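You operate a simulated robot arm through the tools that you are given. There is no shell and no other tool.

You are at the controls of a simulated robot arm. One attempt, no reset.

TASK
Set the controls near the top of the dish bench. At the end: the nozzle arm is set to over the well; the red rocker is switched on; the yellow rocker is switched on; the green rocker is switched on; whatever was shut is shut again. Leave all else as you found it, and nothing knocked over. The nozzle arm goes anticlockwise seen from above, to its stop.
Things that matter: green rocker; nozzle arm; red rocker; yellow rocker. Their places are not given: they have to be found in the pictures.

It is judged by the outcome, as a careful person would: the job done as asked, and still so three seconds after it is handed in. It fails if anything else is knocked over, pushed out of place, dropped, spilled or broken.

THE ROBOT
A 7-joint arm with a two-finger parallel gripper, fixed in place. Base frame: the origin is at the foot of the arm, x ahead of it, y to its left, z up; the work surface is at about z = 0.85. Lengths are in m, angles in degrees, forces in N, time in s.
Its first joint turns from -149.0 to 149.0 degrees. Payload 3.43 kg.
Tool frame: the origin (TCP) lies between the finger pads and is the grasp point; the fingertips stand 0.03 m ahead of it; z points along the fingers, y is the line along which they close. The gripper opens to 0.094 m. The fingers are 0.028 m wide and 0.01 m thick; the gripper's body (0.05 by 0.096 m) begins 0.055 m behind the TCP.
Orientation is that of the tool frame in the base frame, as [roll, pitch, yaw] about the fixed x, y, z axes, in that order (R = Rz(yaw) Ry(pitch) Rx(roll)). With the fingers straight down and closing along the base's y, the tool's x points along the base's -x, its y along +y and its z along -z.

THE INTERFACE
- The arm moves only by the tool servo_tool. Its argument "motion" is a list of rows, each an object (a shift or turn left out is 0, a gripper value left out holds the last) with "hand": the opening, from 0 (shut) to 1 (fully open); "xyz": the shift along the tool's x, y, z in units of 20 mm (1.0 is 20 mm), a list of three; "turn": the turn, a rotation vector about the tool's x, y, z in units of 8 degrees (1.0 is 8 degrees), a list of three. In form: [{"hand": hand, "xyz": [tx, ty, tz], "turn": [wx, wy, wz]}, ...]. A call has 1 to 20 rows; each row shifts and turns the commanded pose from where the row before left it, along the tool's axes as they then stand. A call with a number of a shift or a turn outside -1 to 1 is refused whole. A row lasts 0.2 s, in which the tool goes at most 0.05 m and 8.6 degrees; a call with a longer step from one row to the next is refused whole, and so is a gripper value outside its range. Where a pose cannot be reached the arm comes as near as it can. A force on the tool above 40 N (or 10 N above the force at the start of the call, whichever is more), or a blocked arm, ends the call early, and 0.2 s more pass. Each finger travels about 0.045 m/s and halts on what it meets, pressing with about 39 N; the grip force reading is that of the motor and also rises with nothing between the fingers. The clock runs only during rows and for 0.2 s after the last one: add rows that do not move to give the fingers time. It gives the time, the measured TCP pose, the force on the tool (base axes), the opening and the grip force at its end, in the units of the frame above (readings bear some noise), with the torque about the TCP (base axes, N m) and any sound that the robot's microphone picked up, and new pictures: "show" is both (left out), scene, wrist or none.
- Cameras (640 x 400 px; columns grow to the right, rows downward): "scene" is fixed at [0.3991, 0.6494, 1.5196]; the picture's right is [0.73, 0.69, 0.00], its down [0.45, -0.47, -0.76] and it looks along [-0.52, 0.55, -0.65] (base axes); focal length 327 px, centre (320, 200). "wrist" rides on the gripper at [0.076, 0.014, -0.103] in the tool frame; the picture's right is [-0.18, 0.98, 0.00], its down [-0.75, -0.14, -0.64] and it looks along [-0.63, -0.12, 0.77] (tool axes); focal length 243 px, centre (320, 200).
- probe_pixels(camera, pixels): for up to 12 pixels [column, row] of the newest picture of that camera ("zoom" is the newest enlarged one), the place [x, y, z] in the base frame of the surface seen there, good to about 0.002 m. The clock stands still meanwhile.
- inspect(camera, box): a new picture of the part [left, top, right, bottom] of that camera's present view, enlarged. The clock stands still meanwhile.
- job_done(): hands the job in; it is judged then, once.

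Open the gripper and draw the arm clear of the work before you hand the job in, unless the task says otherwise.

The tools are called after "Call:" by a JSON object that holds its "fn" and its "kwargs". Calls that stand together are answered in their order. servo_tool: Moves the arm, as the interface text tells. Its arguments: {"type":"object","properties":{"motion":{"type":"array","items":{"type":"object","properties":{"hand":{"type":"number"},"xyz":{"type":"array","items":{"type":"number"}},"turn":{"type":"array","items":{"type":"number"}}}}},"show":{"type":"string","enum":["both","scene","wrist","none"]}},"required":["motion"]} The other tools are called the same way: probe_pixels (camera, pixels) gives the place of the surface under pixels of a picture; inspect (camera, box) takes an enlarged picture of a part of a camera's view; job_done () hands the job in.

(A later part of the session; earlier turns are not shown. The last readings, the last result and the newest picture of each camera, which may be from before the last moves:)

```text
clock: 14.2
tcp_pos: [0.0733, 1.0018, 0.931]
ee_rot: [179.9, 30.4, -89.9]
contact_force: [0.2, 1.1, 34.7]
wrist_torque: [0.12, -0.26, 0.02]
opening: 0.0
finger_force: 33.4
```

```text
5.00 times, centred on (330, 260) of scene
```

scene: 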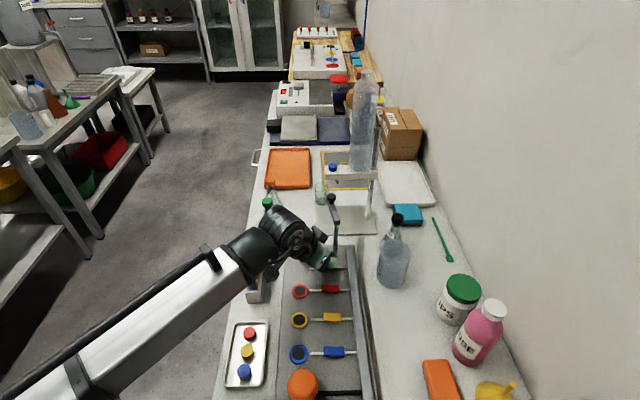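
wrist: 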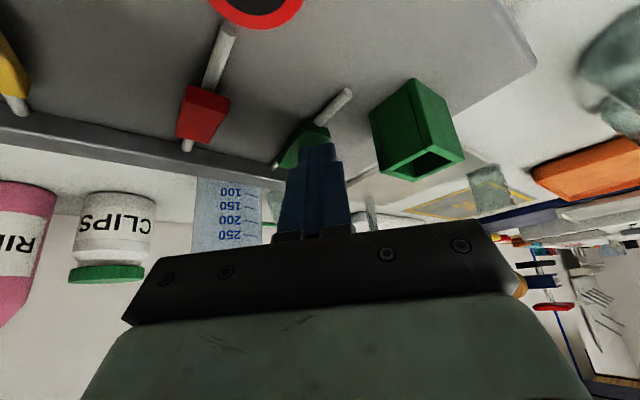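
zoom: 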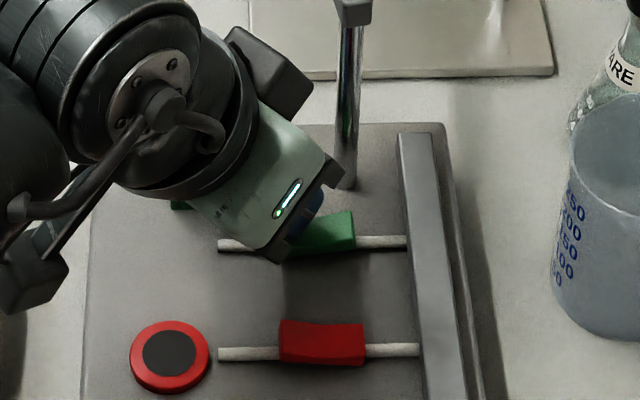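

Force is now 34.7 N upward and the cap's rail-side end appears raised, so it has tipped to its stop. I back off along the tool axis to look.

Call:
{"fn": "servo_tool", "kwargs": {"motion": [{"xyz": [-0.05, 0, -0.15]}, {"xyz": [0, 0, -0.6]}, {"xyz": [0, 0, -0.8]}, {"xyz": [0, 0, -0.8]}, {"xyz": [0, 0, -0.8]}, {}]}}

Call:
{"fn": "inspect", "kwargs": {"camera": "scene", "box": [290, 220, 370, 300]}}

Call:
{"fn": "inspect", "kwargs": {"camera": "wrist", "box": [200, 0, 440, 180]}}

```text
clock: 15.6
tcp_pos: [0.0736, 0.9708, 0.9824]
ee_rot: [180.0, 29.9, -90.0]
contact_force: [-0.4, -0.3, -0.5]
wrist_torque: [-0.02, 0.01, -0.03]
opening: 0.0002
finger_force: 32.8
```

scene: 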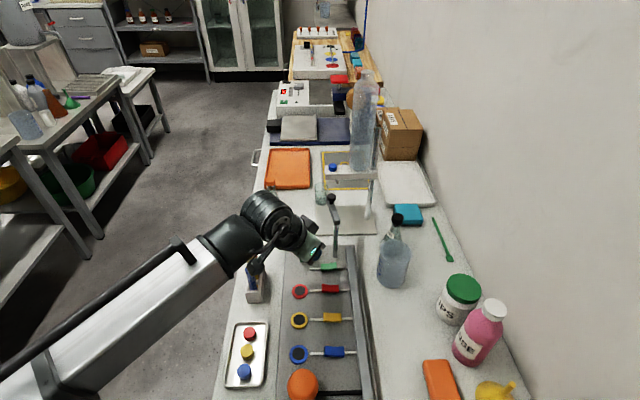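
wrist: 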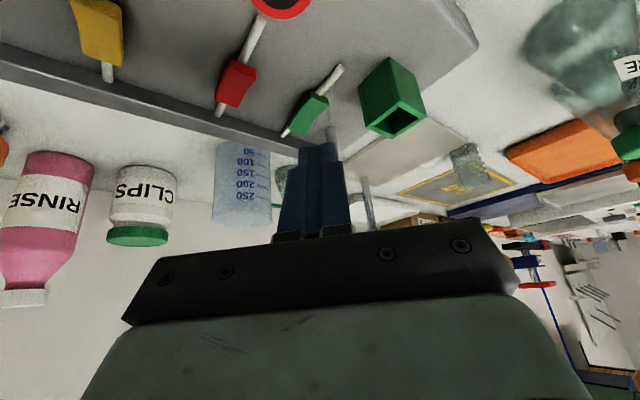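

```text
5.00 times, centred on (330, 260) of scene
```

zoom: 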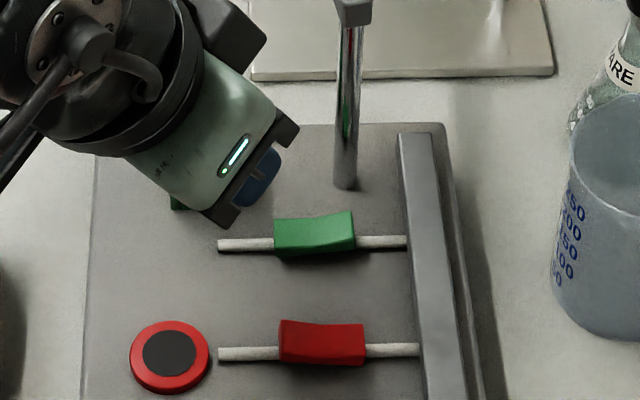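

```text
2.22 times, centred on (320, 90) of wrist
```

zoom: 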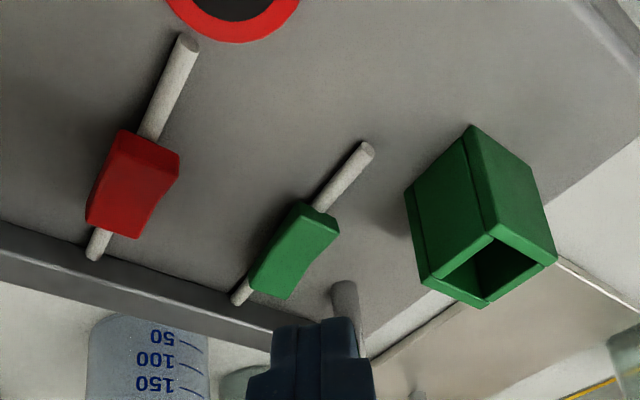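

Green has latched with its rail end up, just the mirror of before. Next is red; I probe its cap ends in the newest wrist zoom (corners around (120,130)-(180,155) and (85,220)-(135,238)) plus the green one for reference.

Call:
{"fn": "probe_pixels", "kwargs": {"camera": "zoom", "pixels": [[120, 150], [145, 165], [172, 175], [115, 185], [130, 205], [112, 222], [300, 215], [320, 225], [300, 245], [285, 265], [270, 285], [228, 20]]}}

Call:
{"fn": "inspect", "kwargs": {"camera": "scene", "box": [280, 270, 370, 340]}}

```text
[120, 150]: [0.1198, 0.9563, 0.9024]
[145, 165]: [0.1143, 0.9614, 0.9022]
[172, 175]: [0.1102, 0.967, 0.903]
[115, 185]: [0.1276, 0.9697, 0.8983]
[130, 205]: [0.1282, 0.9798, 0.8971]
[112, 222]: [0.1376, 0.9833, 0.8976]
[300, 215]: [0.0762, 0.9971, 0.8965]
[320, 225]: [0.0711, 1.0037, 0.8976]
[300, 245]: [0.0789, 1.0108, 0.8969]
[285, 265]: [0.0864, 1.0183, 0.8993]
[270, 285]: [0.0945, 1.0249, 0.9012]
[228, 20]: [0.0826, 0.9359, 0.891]
```

```text
5.71 times, centred on (325, 305) of scene
```

zoom: 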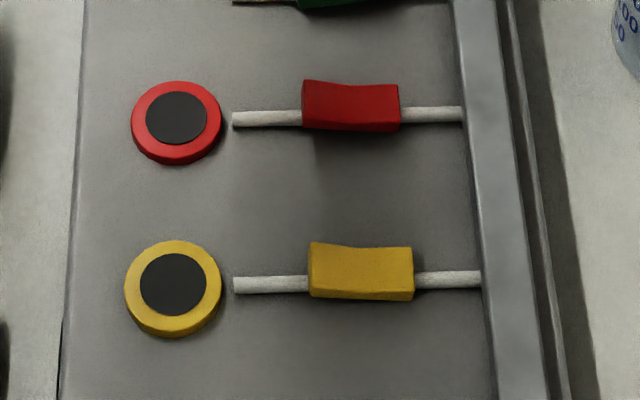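

Green now reads 0.897 at the lamp end and 0.901 at the rail end. Red's raised lamp-side edge is centred at about (0.1145,0.9615,0.9025); I shift over to it using the same offset that worked for green, then advance to just above it.

Call:
{"fn": "servo_tool", "kwargs": {"motion": [{"xyz": [0.411, -0.54, 0.129]}, {"xyz": [0.411, -0.54, 0.129]}, {"xyz": [0.411, -0.54, 0.129]}, {"xyz": [0.411, -0.54, 0.129]}, {}, {"xyz": [0, 0, 0.55]}, {"xyz": [0, 0, 0.45]}, {}]}}

Call:
{"fn": "inspect", "kwargs": {"camera": "wrist", "box": [250, 50, 450, 200]}}

Call:
{"fn": "inspect", "kwargs": {"camera": "scene", "box": [280, 250, 370, 330]}}

```text
clock: 17.4
tcp_pos: [0.117, 0.9582, 0.9392]
ee_rot: [179.9, 30.1, -90.0]
contact_force: [0.1, -0.3, -0.1]
wrist_torque: [0.02, 0.02, -0.01]
opening: 0.0001
finger_force: 33.0
```

scene: 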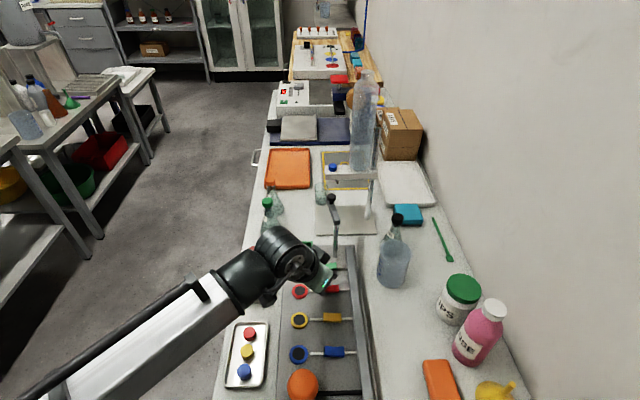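
wrist: 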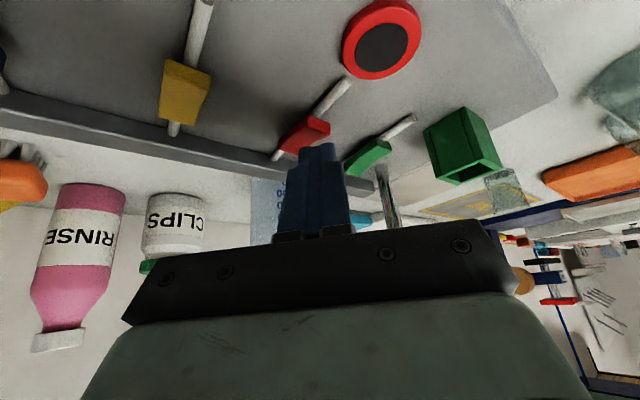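

```text
2.67 times, centred on (350, 125) of wrist
```

zoom: 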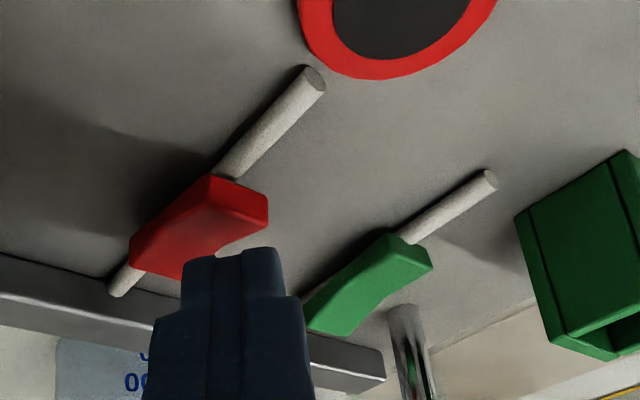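

```text
5.00 times, centred on (325, 290) of scene
```

zoom: 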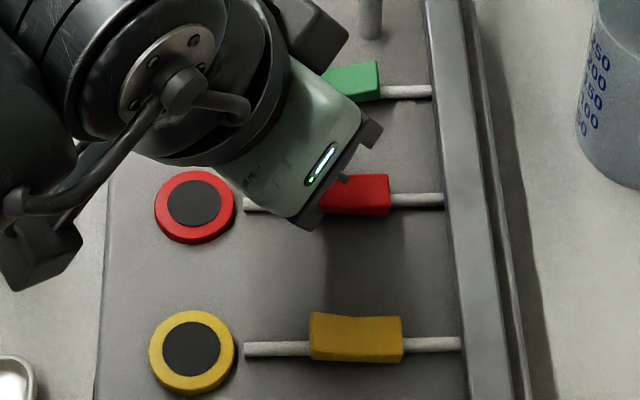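

The tip is positioned just like it was for green, TCP (0.117,0.958,0.939), a few mm above the red cap's raised end. I press down in 1.5 mm steps to about z = 0.931.

Call:
{"fn": "servo_tool", "kwargs": {"motion": [{"xyz": [0.0375, 0, 0.065]}, {"xyz": [0.0375, 0, 0.065]}, {"xyz": [0.0375, 0, 0.065]}, {"xyz": [0.0375, 0, 0.065]}, {"xyz": [0.0375, 0, 0.065]}, {"xyz": [0.0375, 0, 0.065]}, {"xyz": [0.025, 0, 0.0433]}]}}

Call:
{"fn": "inspect", "kwargs": {"camera": "wrist", "box": [250, 50, 450, 200]}}

Call:
{"fn": "inspect", "kwargs": {"camera": "scene", "box": [280, 250, 370, 330]}}

```text
clock: 19.0
tcp_pos: [0.116, 0.9569, 0.9314]
ee_rot: [-179.9, 30.4, -90.0]
contact_force: [3.0, -4.2, 21.3]
wrist_torque: [-0.03, -0.23, -0.05]
opening: 0.0002
finger_force: 32.4
```

scene: 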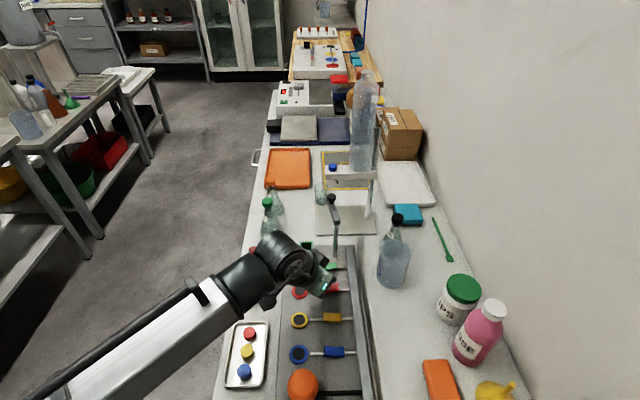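
wrist: 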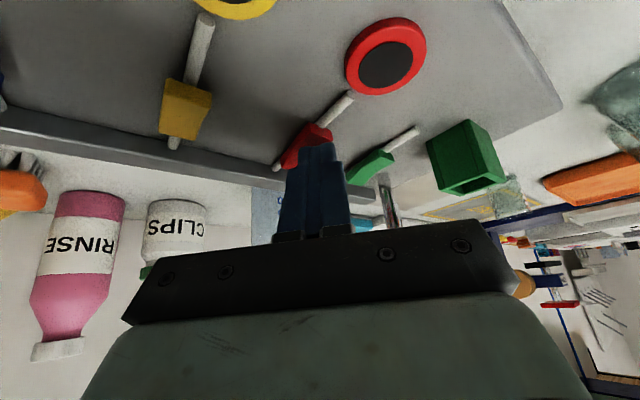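

```text
2.67 times, centred on (350, 125) of wrist
```

zoom: 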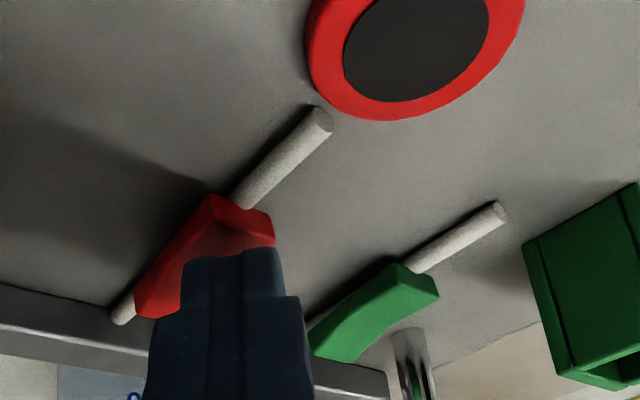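

```text
5.00 times, centred on (325, 290) of scene
```

zoom: 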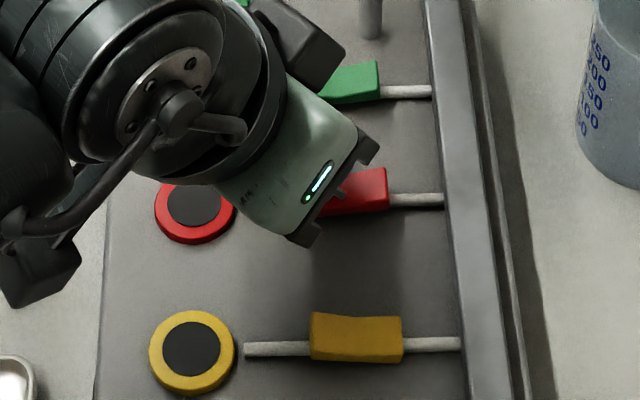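

Red's rail-side end has risen like green's did, with 21 N at the stop. I back off along the tool axis and check.

Call:
{"fn": "servo_tool", "kwargs": {"motion": [{"xyz": [-0.05, 0, -0.15]}, {"xyz": [0, 0, -0.6]}, {"xyz": [0, 0, -0.8]}, {"xyz": [0, 0, -0.8]}, {"xyz": [0, 0, -0.4]}, {}]}}

Call:
{"fn": "inspect", "kwargs": {"camera": "scene", "box": [280, 250, 370, 330]}}

Call:
{"fn": "inspect", "kwargs": {"camera": "wrist", "box": [100, 0, 400, 180]}}

```text
clock: 20.4
tcp_pos: [0.1168, 0.9305, 0.9769]
ee_rot: [180.0, 30.1, -90.0]
contact_force: [0.3, 0.5, 0.9]
wrist_torque: [-0.03, 0.02, 0.0]
opening: 0.0
finger_force: 32.9
```

scene: 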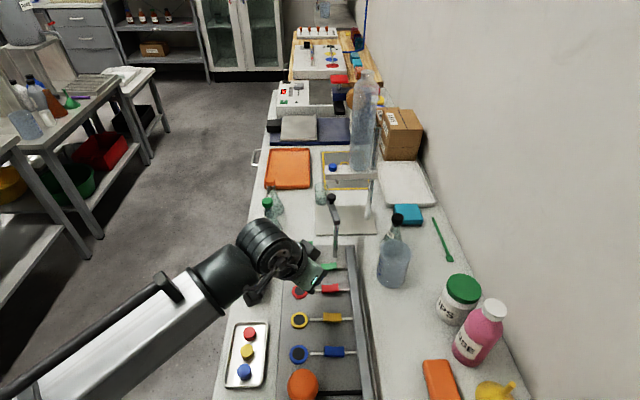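
wrist: 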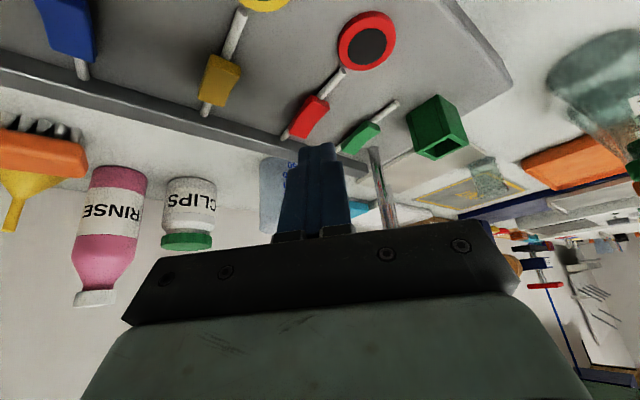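

```text
5.00 times, centred on (325, 290) of scene
```

zoom: 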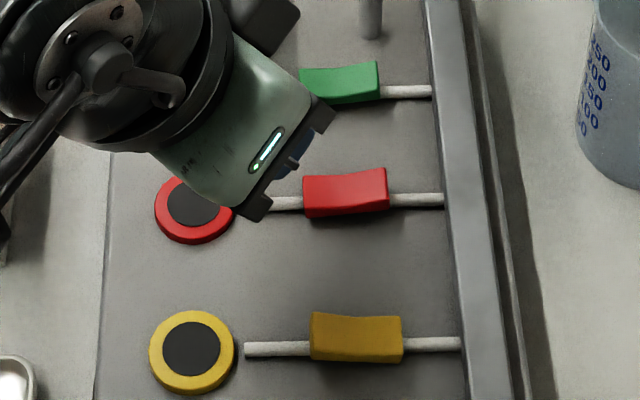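

```text
2.13 times, centred on (250, 90) of wrist
```

zoom: 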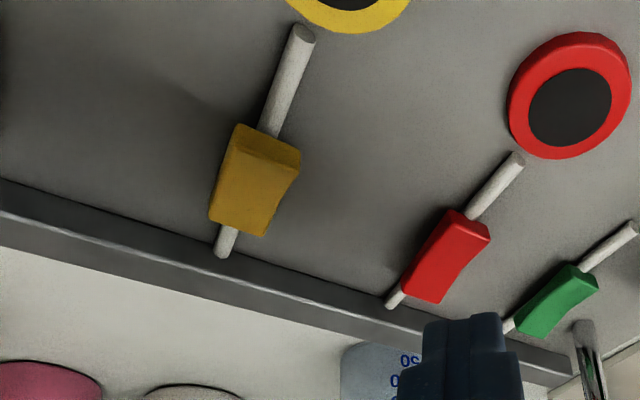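

Red has latched over. Now I probe the yellow cap's raised lamp-side edge (zoom around (235,150)-(298,170)) and the red one for confirmation.

Call:
{"fn": "probe_pixels", "kwargs": {"camera": "zoom", "pixels": [[240, 145], [265, 155], [294, 163], [240, 180], [260, 195], [235, 215], [455, 215], [480, 232], [440, 260], [425, 290], [250, 228]]}}

```text
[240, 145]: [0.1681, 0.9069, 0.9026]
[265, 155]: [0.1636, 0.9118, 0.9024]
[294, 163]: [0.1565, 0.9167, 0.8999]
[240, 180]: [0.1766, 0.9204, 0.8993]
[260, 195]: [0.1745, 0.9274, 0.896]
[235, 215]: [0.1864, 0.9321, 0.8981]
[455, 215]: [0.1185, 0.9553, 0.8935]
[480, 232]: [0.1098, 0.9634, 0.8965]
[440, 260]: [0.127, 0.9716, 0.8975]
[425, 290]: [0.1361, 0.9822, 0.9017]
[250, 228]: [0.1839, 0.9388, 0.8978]
```

Red reads 0.895/0.901 now (flipped). Yellow's raised edge is centred near (0.163,0.912,0.9025), so I go to TCP (0.165,0.909,0.939) the same way.

Call:
{"fn": "servo_tool", "kwargs": {"motion": [{"xyz": [0.47, -0.6025, 0]}, {"xyz": [0.47, -0.6025, 0]}, {"xyz": [0.47, -0.6025, 0]}, {"xyz": [0.47, -0.6025, 0]}, {}, {"xyz": [0, 0, 0.55]}, {"xyz": [0, 0, 0.45]}, {}]}}

Call:
{"fn": "inspect", "kwargs": {"camera": "wrist", "box": [250, 50, 450, 200]}}

Call:
{"fn": "inspect", "kwargs": {"camera": "scene", "box": [270, 270, 370, 380]}}

```text
clock: 22.2
tcp_pos: [0.1655, 0.91, 0.9399]
ee_rot: [179.9, 30.1, -90.0]
contact_force: [-0.3, 0.4, -0.7]
wrist_torque: [-0.01, 0.01, -0.04]
opening: 0.0
finger_force: 32.6
```

scene: 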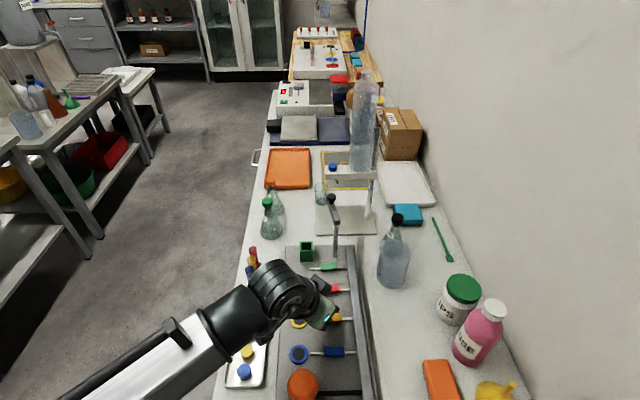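
wrist: 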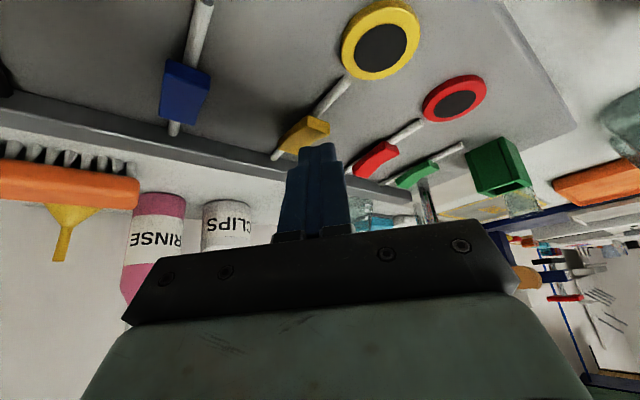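

```text
2.67 times, centred on (350, 125) of wrist
```

zoom: 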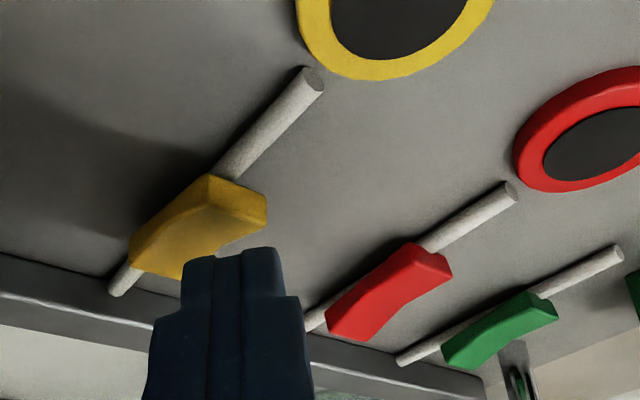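

```text
3.64 times, centred on (320, 325) of scene
```

zoom: 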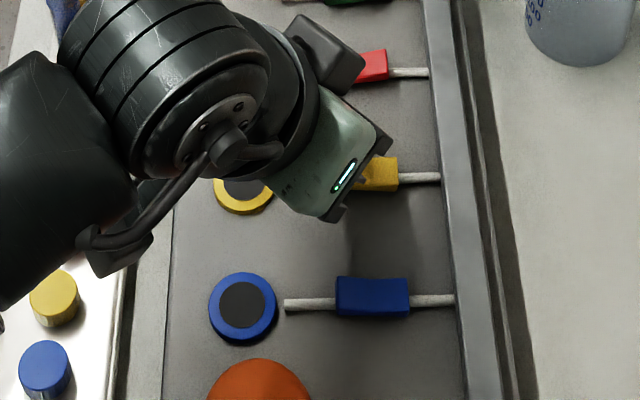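

The tip stands over the yellow cap's raised end exactly as before (TCP 0.1655, 0.910, 0.940). I press down in 1.5 mm steps.

Call:
{"fn": "servo_tool", "kwargs": {"motion": [{"xyz": [0.0375, 0, 0.065]}, {"xyz": [0.0375, 0, 0.065]}, {"xyz": [0.0375, 0, 0.065]}, {"xyz": [0.0375, 0, 0.065]}, {"xyz": [0.0375, 0, 0.065]}, {"xyz": [0.0375, 0, 0.065]}, {"xyz": [0.0375, 0, 0.065]}]}}

Call:
{"fn": "inspect", "kwargs": {"camera": "wrist", "box": [250, 50, 450, 200]}}

Call:
{"fn": "inspect", "kwargs": {"camera": "scene", "box": [270, 270, 370, 380]}}

```text
clock: 23.8
tcp_pos: [0.1641, 0.9076, 0.9311]
ee_rot: [179.9, 30.2, -89.8]
contact_force: [0.4, -0.6, 12.0]
wrist_torque: [0.07, -0.1, 0.0]
opening: 0.0001
finger_force: 33.1
```

scene: 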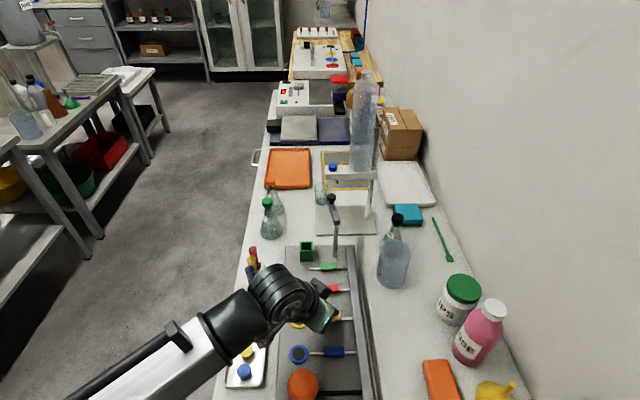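
wrist: 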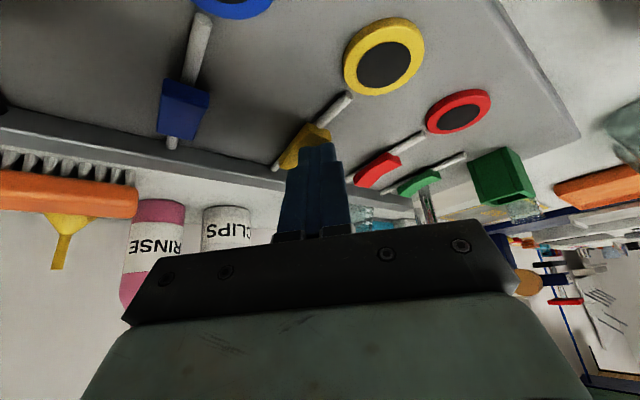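

```text
2.67 times, centred on (350, 125) of wrist
```

zoom: 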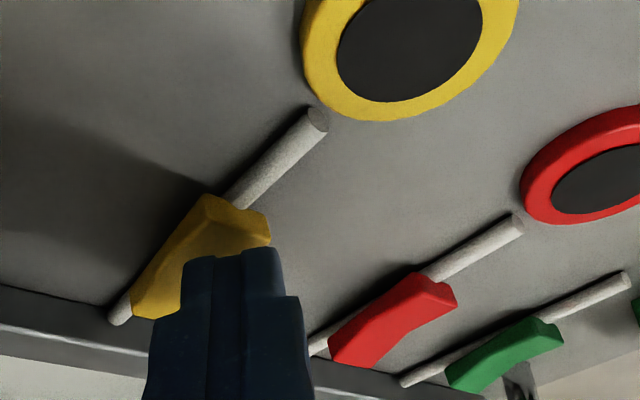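

```text
3.64 times, centred on (320, 325) of scene
```

zoom: 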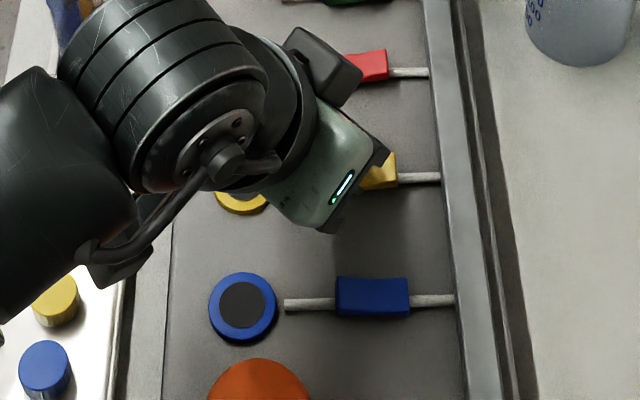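

Yellow's rail end has risen too with 12 N at the stop. I press 1 mm more for certainty and then back off along the tool axis.

Call:
{"fn": "servo_tool", "kwargs": {"motion": [{"xyz": [0.025, 0, 0.043]}, {"xyz": [-0.05, 0, -0.15]}, {"xyz": [0, 0, -0.6]}, {"xyz": [0, 0, -0.9]}, {"xyz": [-0.3, 0, -0.9]}, {"xyz": [-0.5, 0, -0.866]}, {"xyz": [-0.5, 0, -0.866]}, {"xyz": [-0.5, 0, -0.866]}, {"xyz": [-0.5, 0, -0.866]}, {"xyz": [-0.5, 0, -0.866]}, {}]}}

Call:
{"fn": "inspect", "kwargs": {"camera": "scene", "box": [270, 240, 370, 370]}}

Call:
{"fn": "inspect", "kwargs": {"camera": "wrist", "box": [200, 0, 500, 180]}}

```text
clock: 26.2
tcp_pos: [0.1652, 0.8892, 1.0773]
ee_rot: [180.0, 30.1, -90.0]
contact_force: [0.0, 0.2, -0.5]
wrist_torque: [-0.02, 0.04, -0.01]
opening: 0.0
finger_force: 33.2
```

scene: 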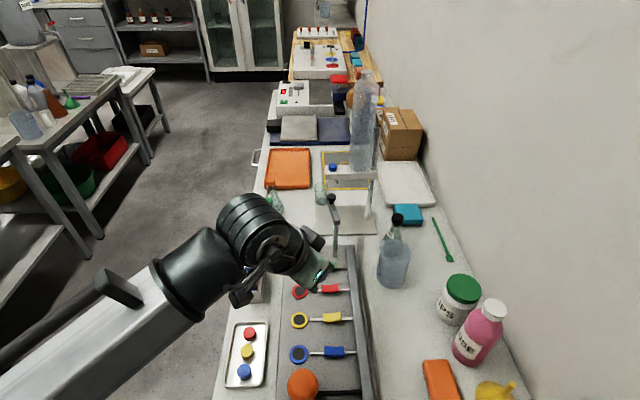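
wrist: 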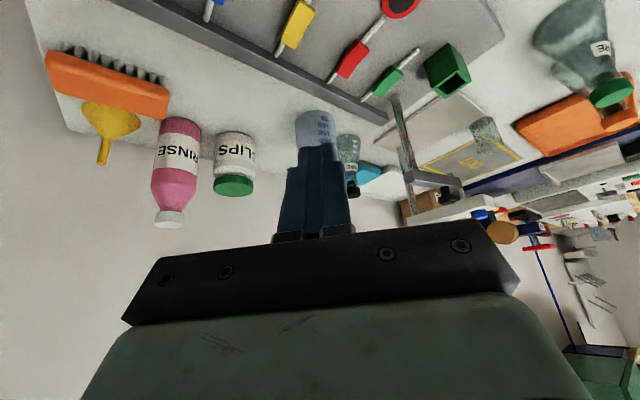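

```text
3.08 times, centred on (320, 305) of scene
```

zoom: 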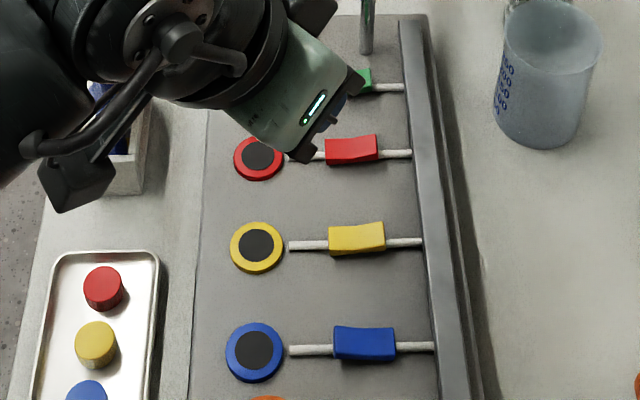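

```text
2.13 times, centred on (350, 90) of wrist
```

zoom: 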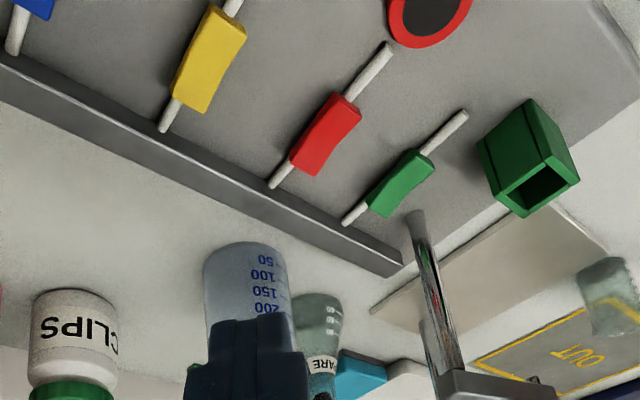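

All three caps now lean the other way (rail ends up) while blue is unchanged. Next the nozzle arm: bar from post (0.072,1.053) to knob (0.0285,1.082), z up to 1.04. I rise and go beyond it in stages at z≈1.14 to test the reach.

Call:
{"fn": "servo_tool", "kwargs": {"motion": [{"xyz": [-0.5, 0, -0.866]}, {"xyz": [-0.5, 0, -0.866]}, {"xyz": [-0.5, 0, -0.866]}, {"xyz": [-0.5, 0.5, 0.3]}, {"xyz": [-0.8, 0.57, 0.46]}, {"xyz": [-0.8, 0.57, 0.46]}, {"xyz": [-0.8, 0.57, 0.46]}, {"xyz": [-0.8, 0.57, 0.46]}, {"xyz": [-0.8, 0.57, 0.46]}, {"xyz": [-0.8, 0.57, 0.46]}, {"xyz": [-0.8, 0.57, 0.46]}, {"xyz": [-0.8, 0.57, 0.46]}, {}]}}

```text
clock: 29.0
tcp_pos: [0.0613, 1.0475, 1.137]
ee_rot: [179.9, 30.0, -89.9]
contact_force: [-0.4, 0.7, 0.0]
wrist_torque: [0.01, 0.02, 0.01]
opening: 0.0001
finger_force: 32.8
```

scene: 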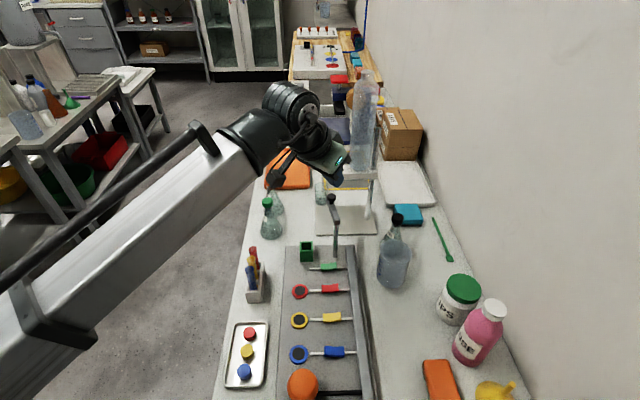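
wrist: 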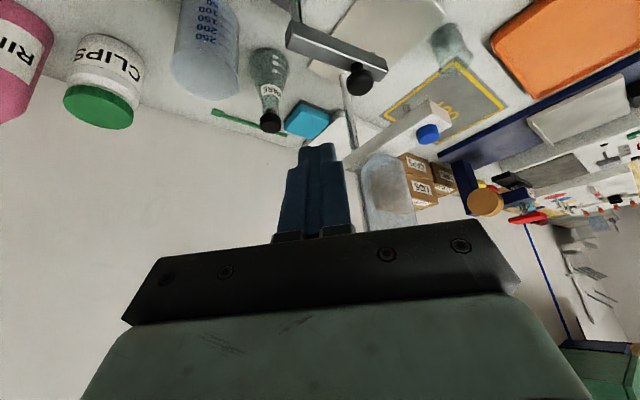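

I'm now above the nozzle arm; in the wrist view its bar runs (290,35)→(385,72) with the knob at (362,78). I enlarge and probe it for exact geometry.

Call:
{"fn": "inspect", "kwargs": {"camera": "wrist", "box": [260, 0, 420, 120]}}

Call:
{"fn": "probe_pixels", "kwargs": {"camera": "wrist", "pixels": [[360, 78], [352, 80], [370, 78], [361, 70], [382, 67], [345, 52], [320, 40], [292, 30], [300, 45], [330, 58], [290, 42]]}}

Call:
{"fn": "inspect", "kwargs": {"camera": "scene", "box": [290, 180, 370, 280]}}

```text
3.33 times, centred on (340, 60) of wrist
```

zoom: 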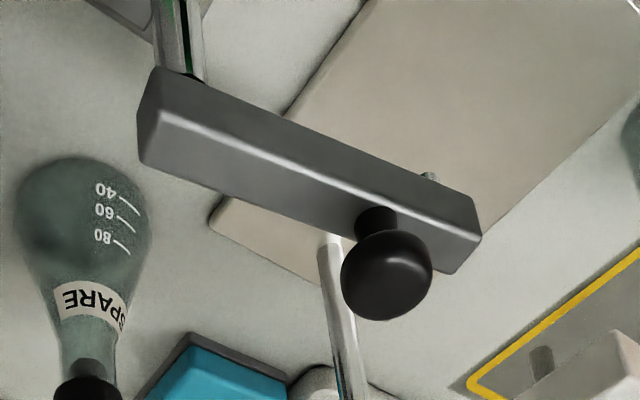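

```text
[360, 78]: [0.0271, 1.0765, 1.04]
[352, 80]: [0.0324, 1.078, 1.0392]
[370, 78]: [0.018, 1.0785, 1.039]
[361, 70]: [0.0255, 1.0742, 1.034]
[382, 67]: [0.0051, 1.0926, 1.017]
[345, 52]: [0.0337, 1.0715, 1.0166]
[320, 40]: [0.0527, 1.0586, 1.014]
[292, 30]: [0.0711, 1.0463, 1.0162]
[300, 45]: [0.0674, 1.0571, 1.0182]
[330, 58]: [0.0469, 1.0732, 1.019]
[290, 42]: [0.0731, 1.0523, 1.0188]
```

```text
4.00 times, centred on (330, 230) of scene
```

zoom: 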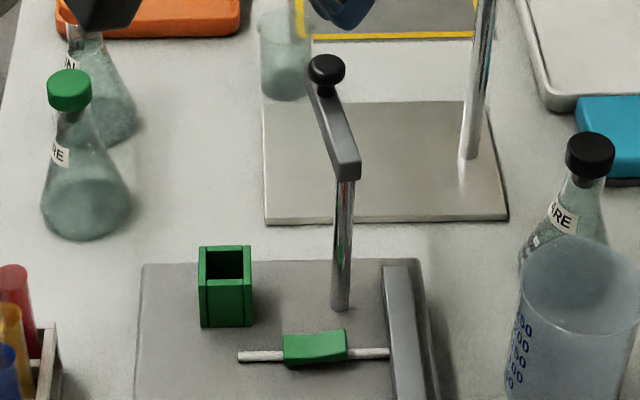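

The bar runs from the post (0.072,1.053) to its end near (0.004,1.094), top at 1.018, with the knob cap at about (0.026,1.082) up to 1.04. I'll move past the knob at this height, toward (0.028,1.122), to hook it from the far side.

Call:
{"fn": "servo_tool", "kwargs": {"motion": [{"xyz": [-0.65, 0.334, 0.375]}, {"xyz": [-0.65, 0.334, 0.375]}, {"xyz": [-0.65, 0.334, 0.375]}, {"xyz": [-0.65, 0.334, 0.375]}, {"xyz": [-0.65, 0.334, 0.375]}, {}]}}

Call:
{"fn": "inspect", "kwargs": {"camera": "wrist", "box": [220, 0, 460, 150]}}

Call:
{"fn": "inspect", "kwargs": {"camera": "scene", "box": [260, 80, 400, 280]}}

```text
clock: 30.4
tcp_pos: [0.0294, 1.1238, 1.1372]
ee_rot: [179.9, 30.2, -90.0]
contact_force: [-0.2, -0.1, 0.8]
wrist_torque: [-0.02, -0.01, 0.01]
opening: 0.0
finger_force: 33.2
```

scene: 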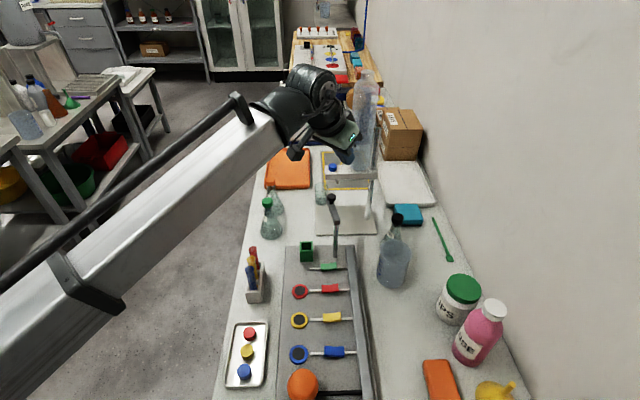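
wrist: 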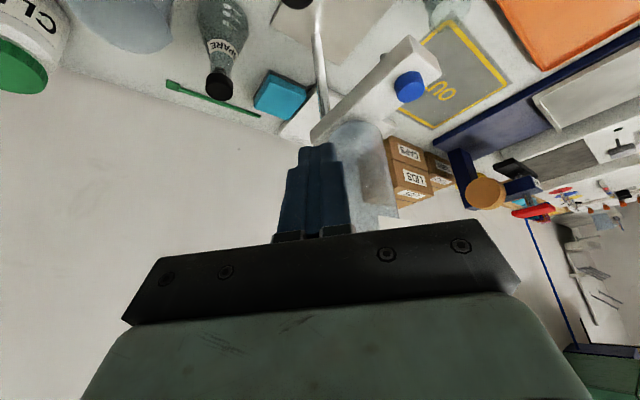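

```text
2.67 times, centred on (340, 75) of wrist
```

zoom: 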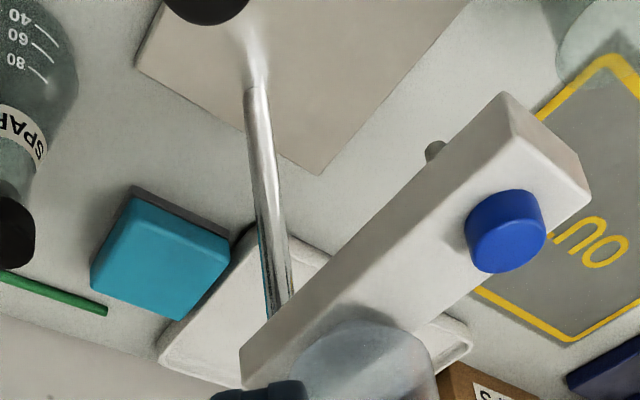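

```text
2.00 times, centred on (330, 180) of scene
```

zoom: 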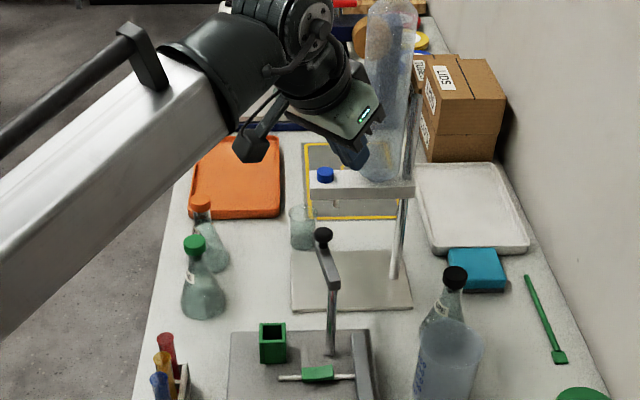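

The pose beyond the knob is reachable with no force, and the shelf is still well clear. I descend straight down 100 mm so the tip sits behind the knob at about bar height.

Call:
{"fn": "servo_tool", "kwargs": {"motion": [{"xyz": [0.4, 0, 0.693]}, {"xyz": [0.45, 0, 0.78]}, {"xyz": [0.45, 0, 0.78]}, {"xyz": [0.45, 0, 0.78]}, {"xyz": [0.35, 0, 0.606]}, {"xyz": [0.2, 0, 0.346]}, {"xyz": [0.2, 0, 0.346]}, {}]}}

Call:
{"fn": "inspect", "kwargs": {"camera": "wrist", "box": [220, 0, 460, 180]}}

Call:
{"fn": "inspect", "kwargs": {"camera": "scene", "box": [280, 140, 380, 280]}}

```text
clock: 32.2
tcp_pos: [0.0312, 1.1224, 1.0377]
ee_rot: [179.9, 30.1, -90.0]
contact_force: [-0.2, -0.7, -0.2]
wrist_torque: [0.02, -0.03, -0.01]
opening: 0.0
finger_force: 33.2
```

scene: 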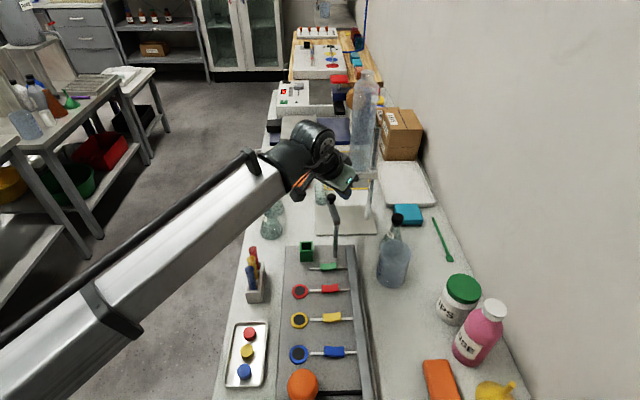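
wrist: 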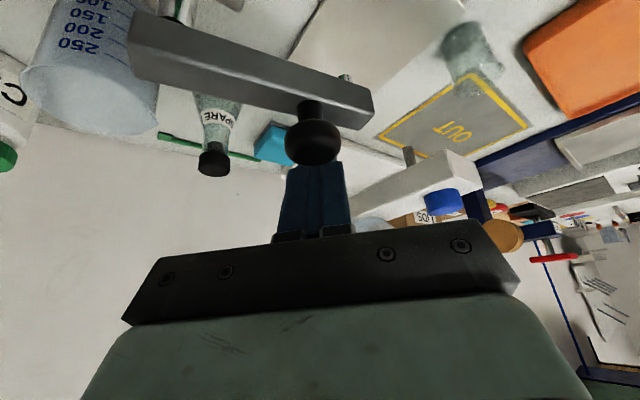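

```text
2.22 times, centred on (340, 90) of wrist
```

zoom: 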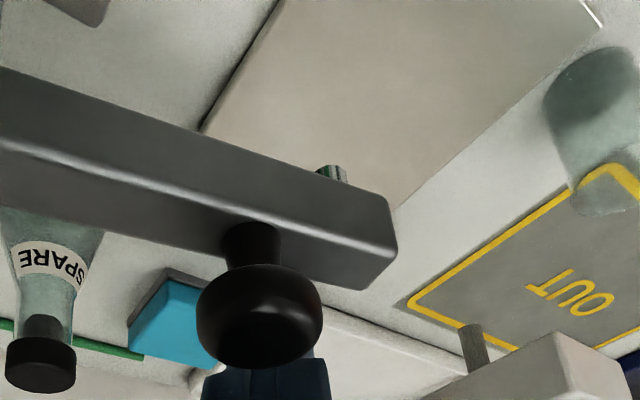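

```text
2.86 times, centred on (330, 210) of scene
```

zoom: 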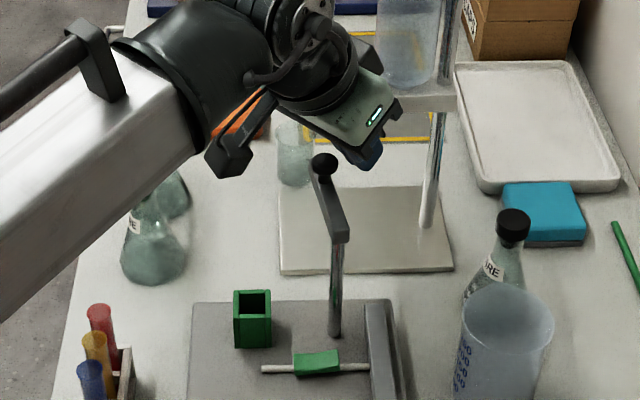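

The fingers are tucked behind the knob (knob (312,140) in the wrist view, fingertips behind it). I pull toward the base in small steps, first 28 mm, and check that the arm follows.

Call:
{"fn": "servo_tool", "kwargs": {"motion": [{"xyz": [0.173, 0, -0.1]}, {"xyz": [0.173, 0, -0.1]}, {"xyz": [0.173, 0.02, -0.1]}, {"xyz": [0.173, 0.03, -0.1]}, {"xyz": [0.173, 0.03, -0.1]}, {"xyz": [0.173, 0.03, -0.1]}, {"xyz": [0.173, 0.03, -0.1]}, {}]}}

Call:
{"fn": "inspect", "kwargs": {"camera": "scene", "box": [280, 140, 380, 280]}}

```text
clock: 34.0
tcp_pos: [0.0267, 1.0938, 1.0375]
ee_rot: [179.9, 30.1, -89.9]
contact_force: [-1.2, -0.3, 0.1]
wrist_torque: [0.0, -0.02, 0.01]
opening: 0.0
finger_force: 33.1
```

scene: 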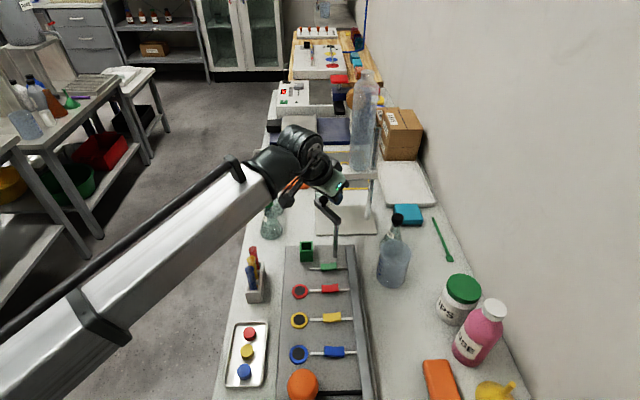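
wrist: 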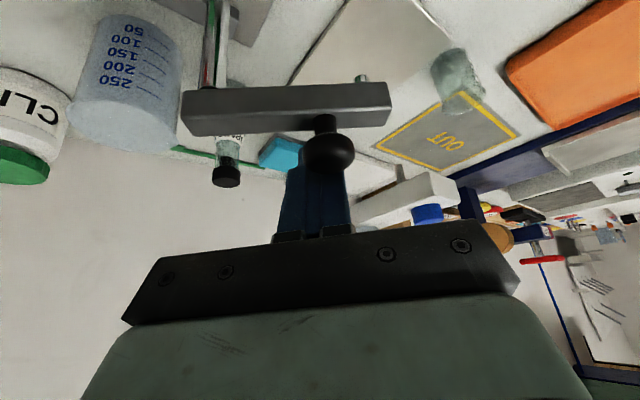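

```text
2.86 times, centred on (330, 210) of scene
```

zoom: 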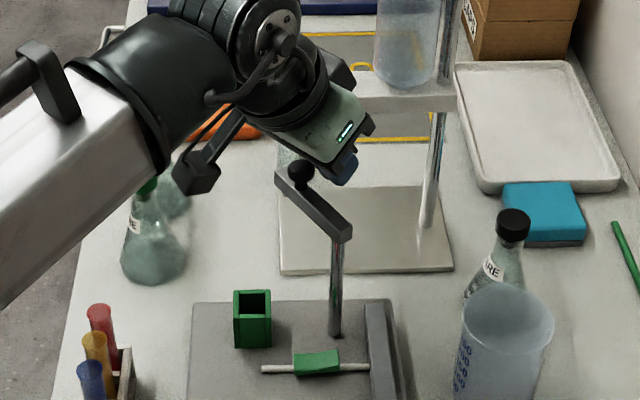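

The arm turns freely (about 1 N); the bar now points nearly along −x. I keep pulling toward the base, edging 6 mm to −x to stay behind the knob.

Call:
{"fn": "servo_tool", "kwargs": {"motion": [{"xyz": [0.173, 0.06, -0.1]}, {"xyz": [0.173, 0.06, -0.1]}, {"xyz": [0.173, 0.06, -0.1]}, {"xyz": [0.173, 0.06, -0.1]}, {"xyz": [0.173, 0.06, -0.1]}, {"xyz": [0.173, 0, -0.1]}, {}]}}

Call:
{"fn": "inspect", "kwargs": {"camera": "scene", "box": [280, 140, 380, 280]}}

```text
clock: 35.6
tcp_pos: [0.0206, 1.0697, 1.0361]
ee_rot: [179.9, 30.1, -89.9]
contact_force: [0.0, -0.3, 0.0]
wrist_torque: [-0.02, 0.01, 0.0]
opening: 0.0
finger_force: 33.2
```

scene: 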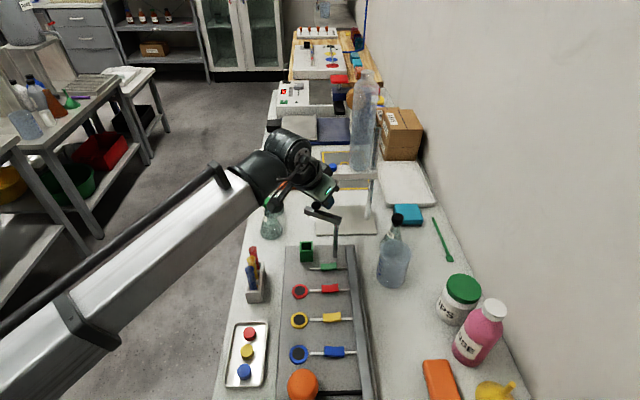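
wrist: 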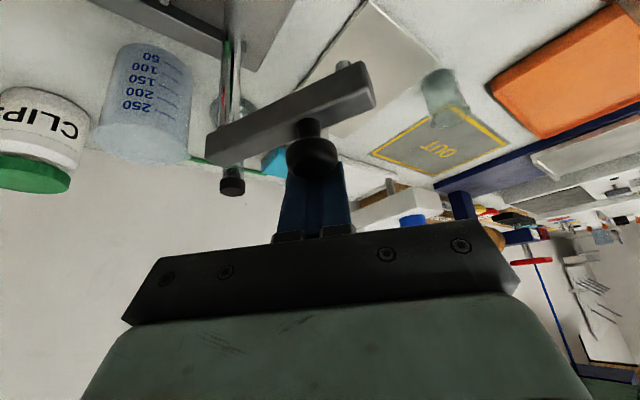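

```text
2.86 times, centred on (330, 210) of scene
```

zoom: 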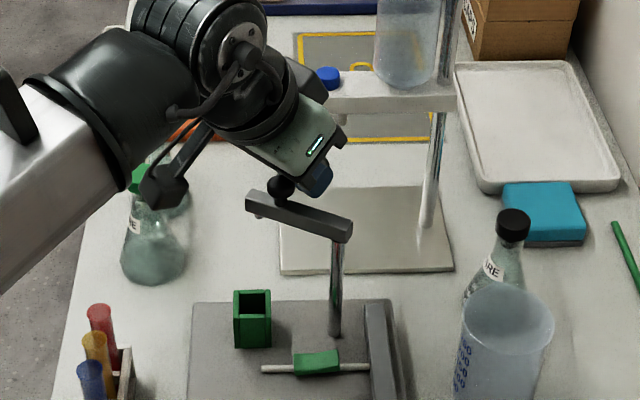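

The bar now points at roughly 195° and still moves freely. I go on pulling in 3 mm steps toward the stop over the green well box, watching for a rise in force.

Call:
{"fn": "servo_tool", "kwargs": {"motion": [{"xyz": [0.13, 0, -0.075]}, {"xyz": [0.13, 0, -0.075]}, {"xyz": [0.13, 0, -0.075]}, {"xyz": [0.13, 0, -0.075]}, {"xyz": [0.13, 0, -0.075]}, {"xyz": [0.13, 0, -0.075]}, {}]}}

Call:
{"fn": "inspect", "kwargs": {"camera": "scene", "box": [280, 140, 380, 280]}}

```text
clock: 37.2
tcp_pos: [0.0207, 1.0531, 1.0352]
ee_rot: [179.9, 30.1, -89.8]
contact_force: [-0.3, 0.7, 0.4]
wrist_torque: [-0.02, 0.0, 0.0]
opening: 0.0001
finger_force: 32.6
```

scene: 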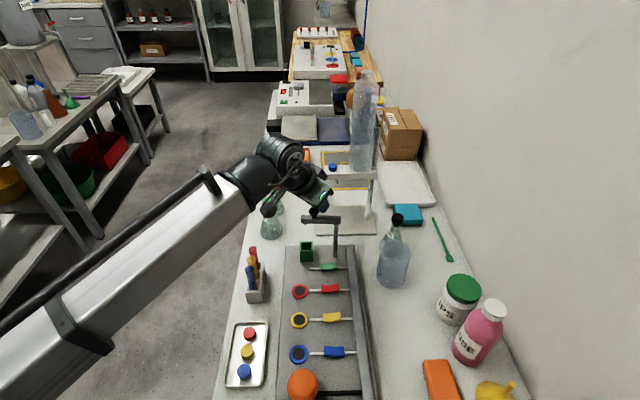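
wrist: 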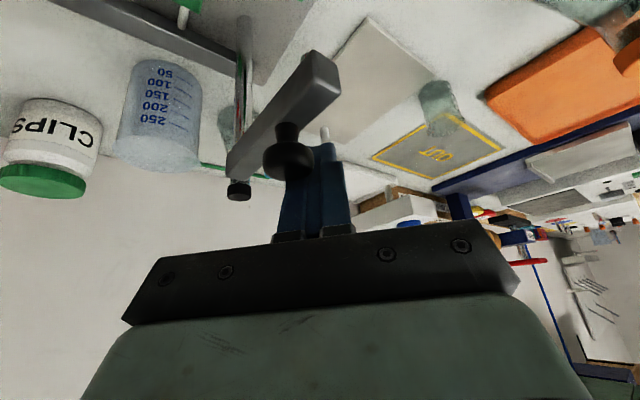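

```text
2.86 times, centred on (330, 210) of scene
```

zoom: 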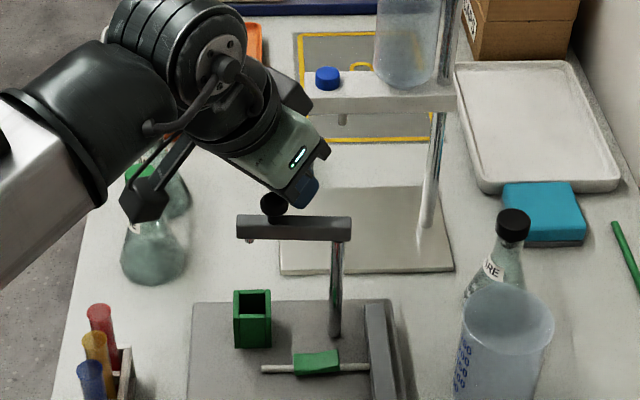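

The bar is at about 215° and the knob is sliding toward +x relative to the fingers (knob at (288,155) in the wrist view). I follow with +x and continue pulling.

Call:
{"fn": "servo_tool", "kwargs": {"motion": [{"xyz": [0.13, -0.1, -0.075]}, {"xyz": [0.13, -0.1, -0.075]}, {"xyz": [0.13, -0.1, -0.075]}, {"xyz": [0.13, -0.1, -0.075]}, {}]}}

Call:
{"fn": "inspect", "kwargs": {"camera": "scene", "box": [280, 140, 380, 280]}}

```text
clock: 38.1
tcp_pos: [0.0248, 1.0489, 1.0409]
ee_rot: [179.7, 30.7, -89.9]
contact_force: [-2.1, 5.4, 4.1]
wrist_torque: [-0.09, -0.02, 0.02]
opening: 0.0
finger_force: 32.6
stopped in row 4: the force on the tool passed its limit at 44 N (the readings are from after the stop); the commanded pose is now the measured one
```

scene: 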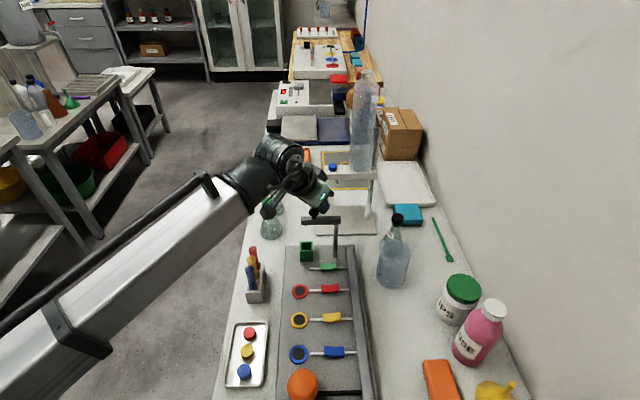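
wrist: 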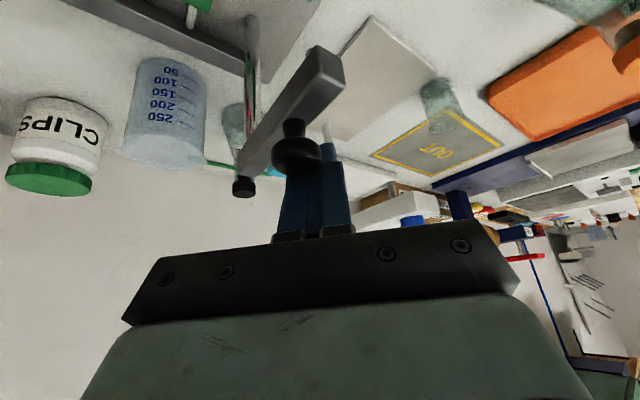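

```text
2.86 times, centred on (330, 210) of scene
```

zoom: 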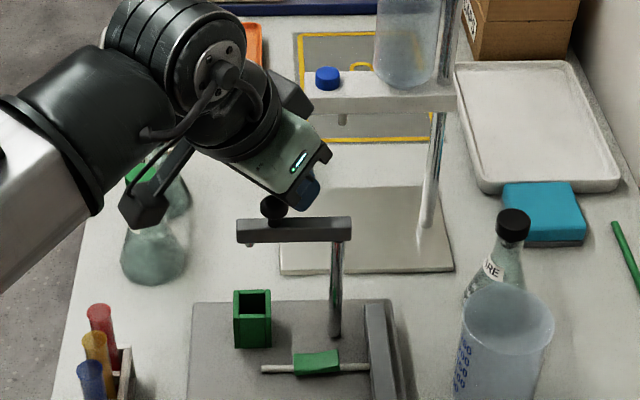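

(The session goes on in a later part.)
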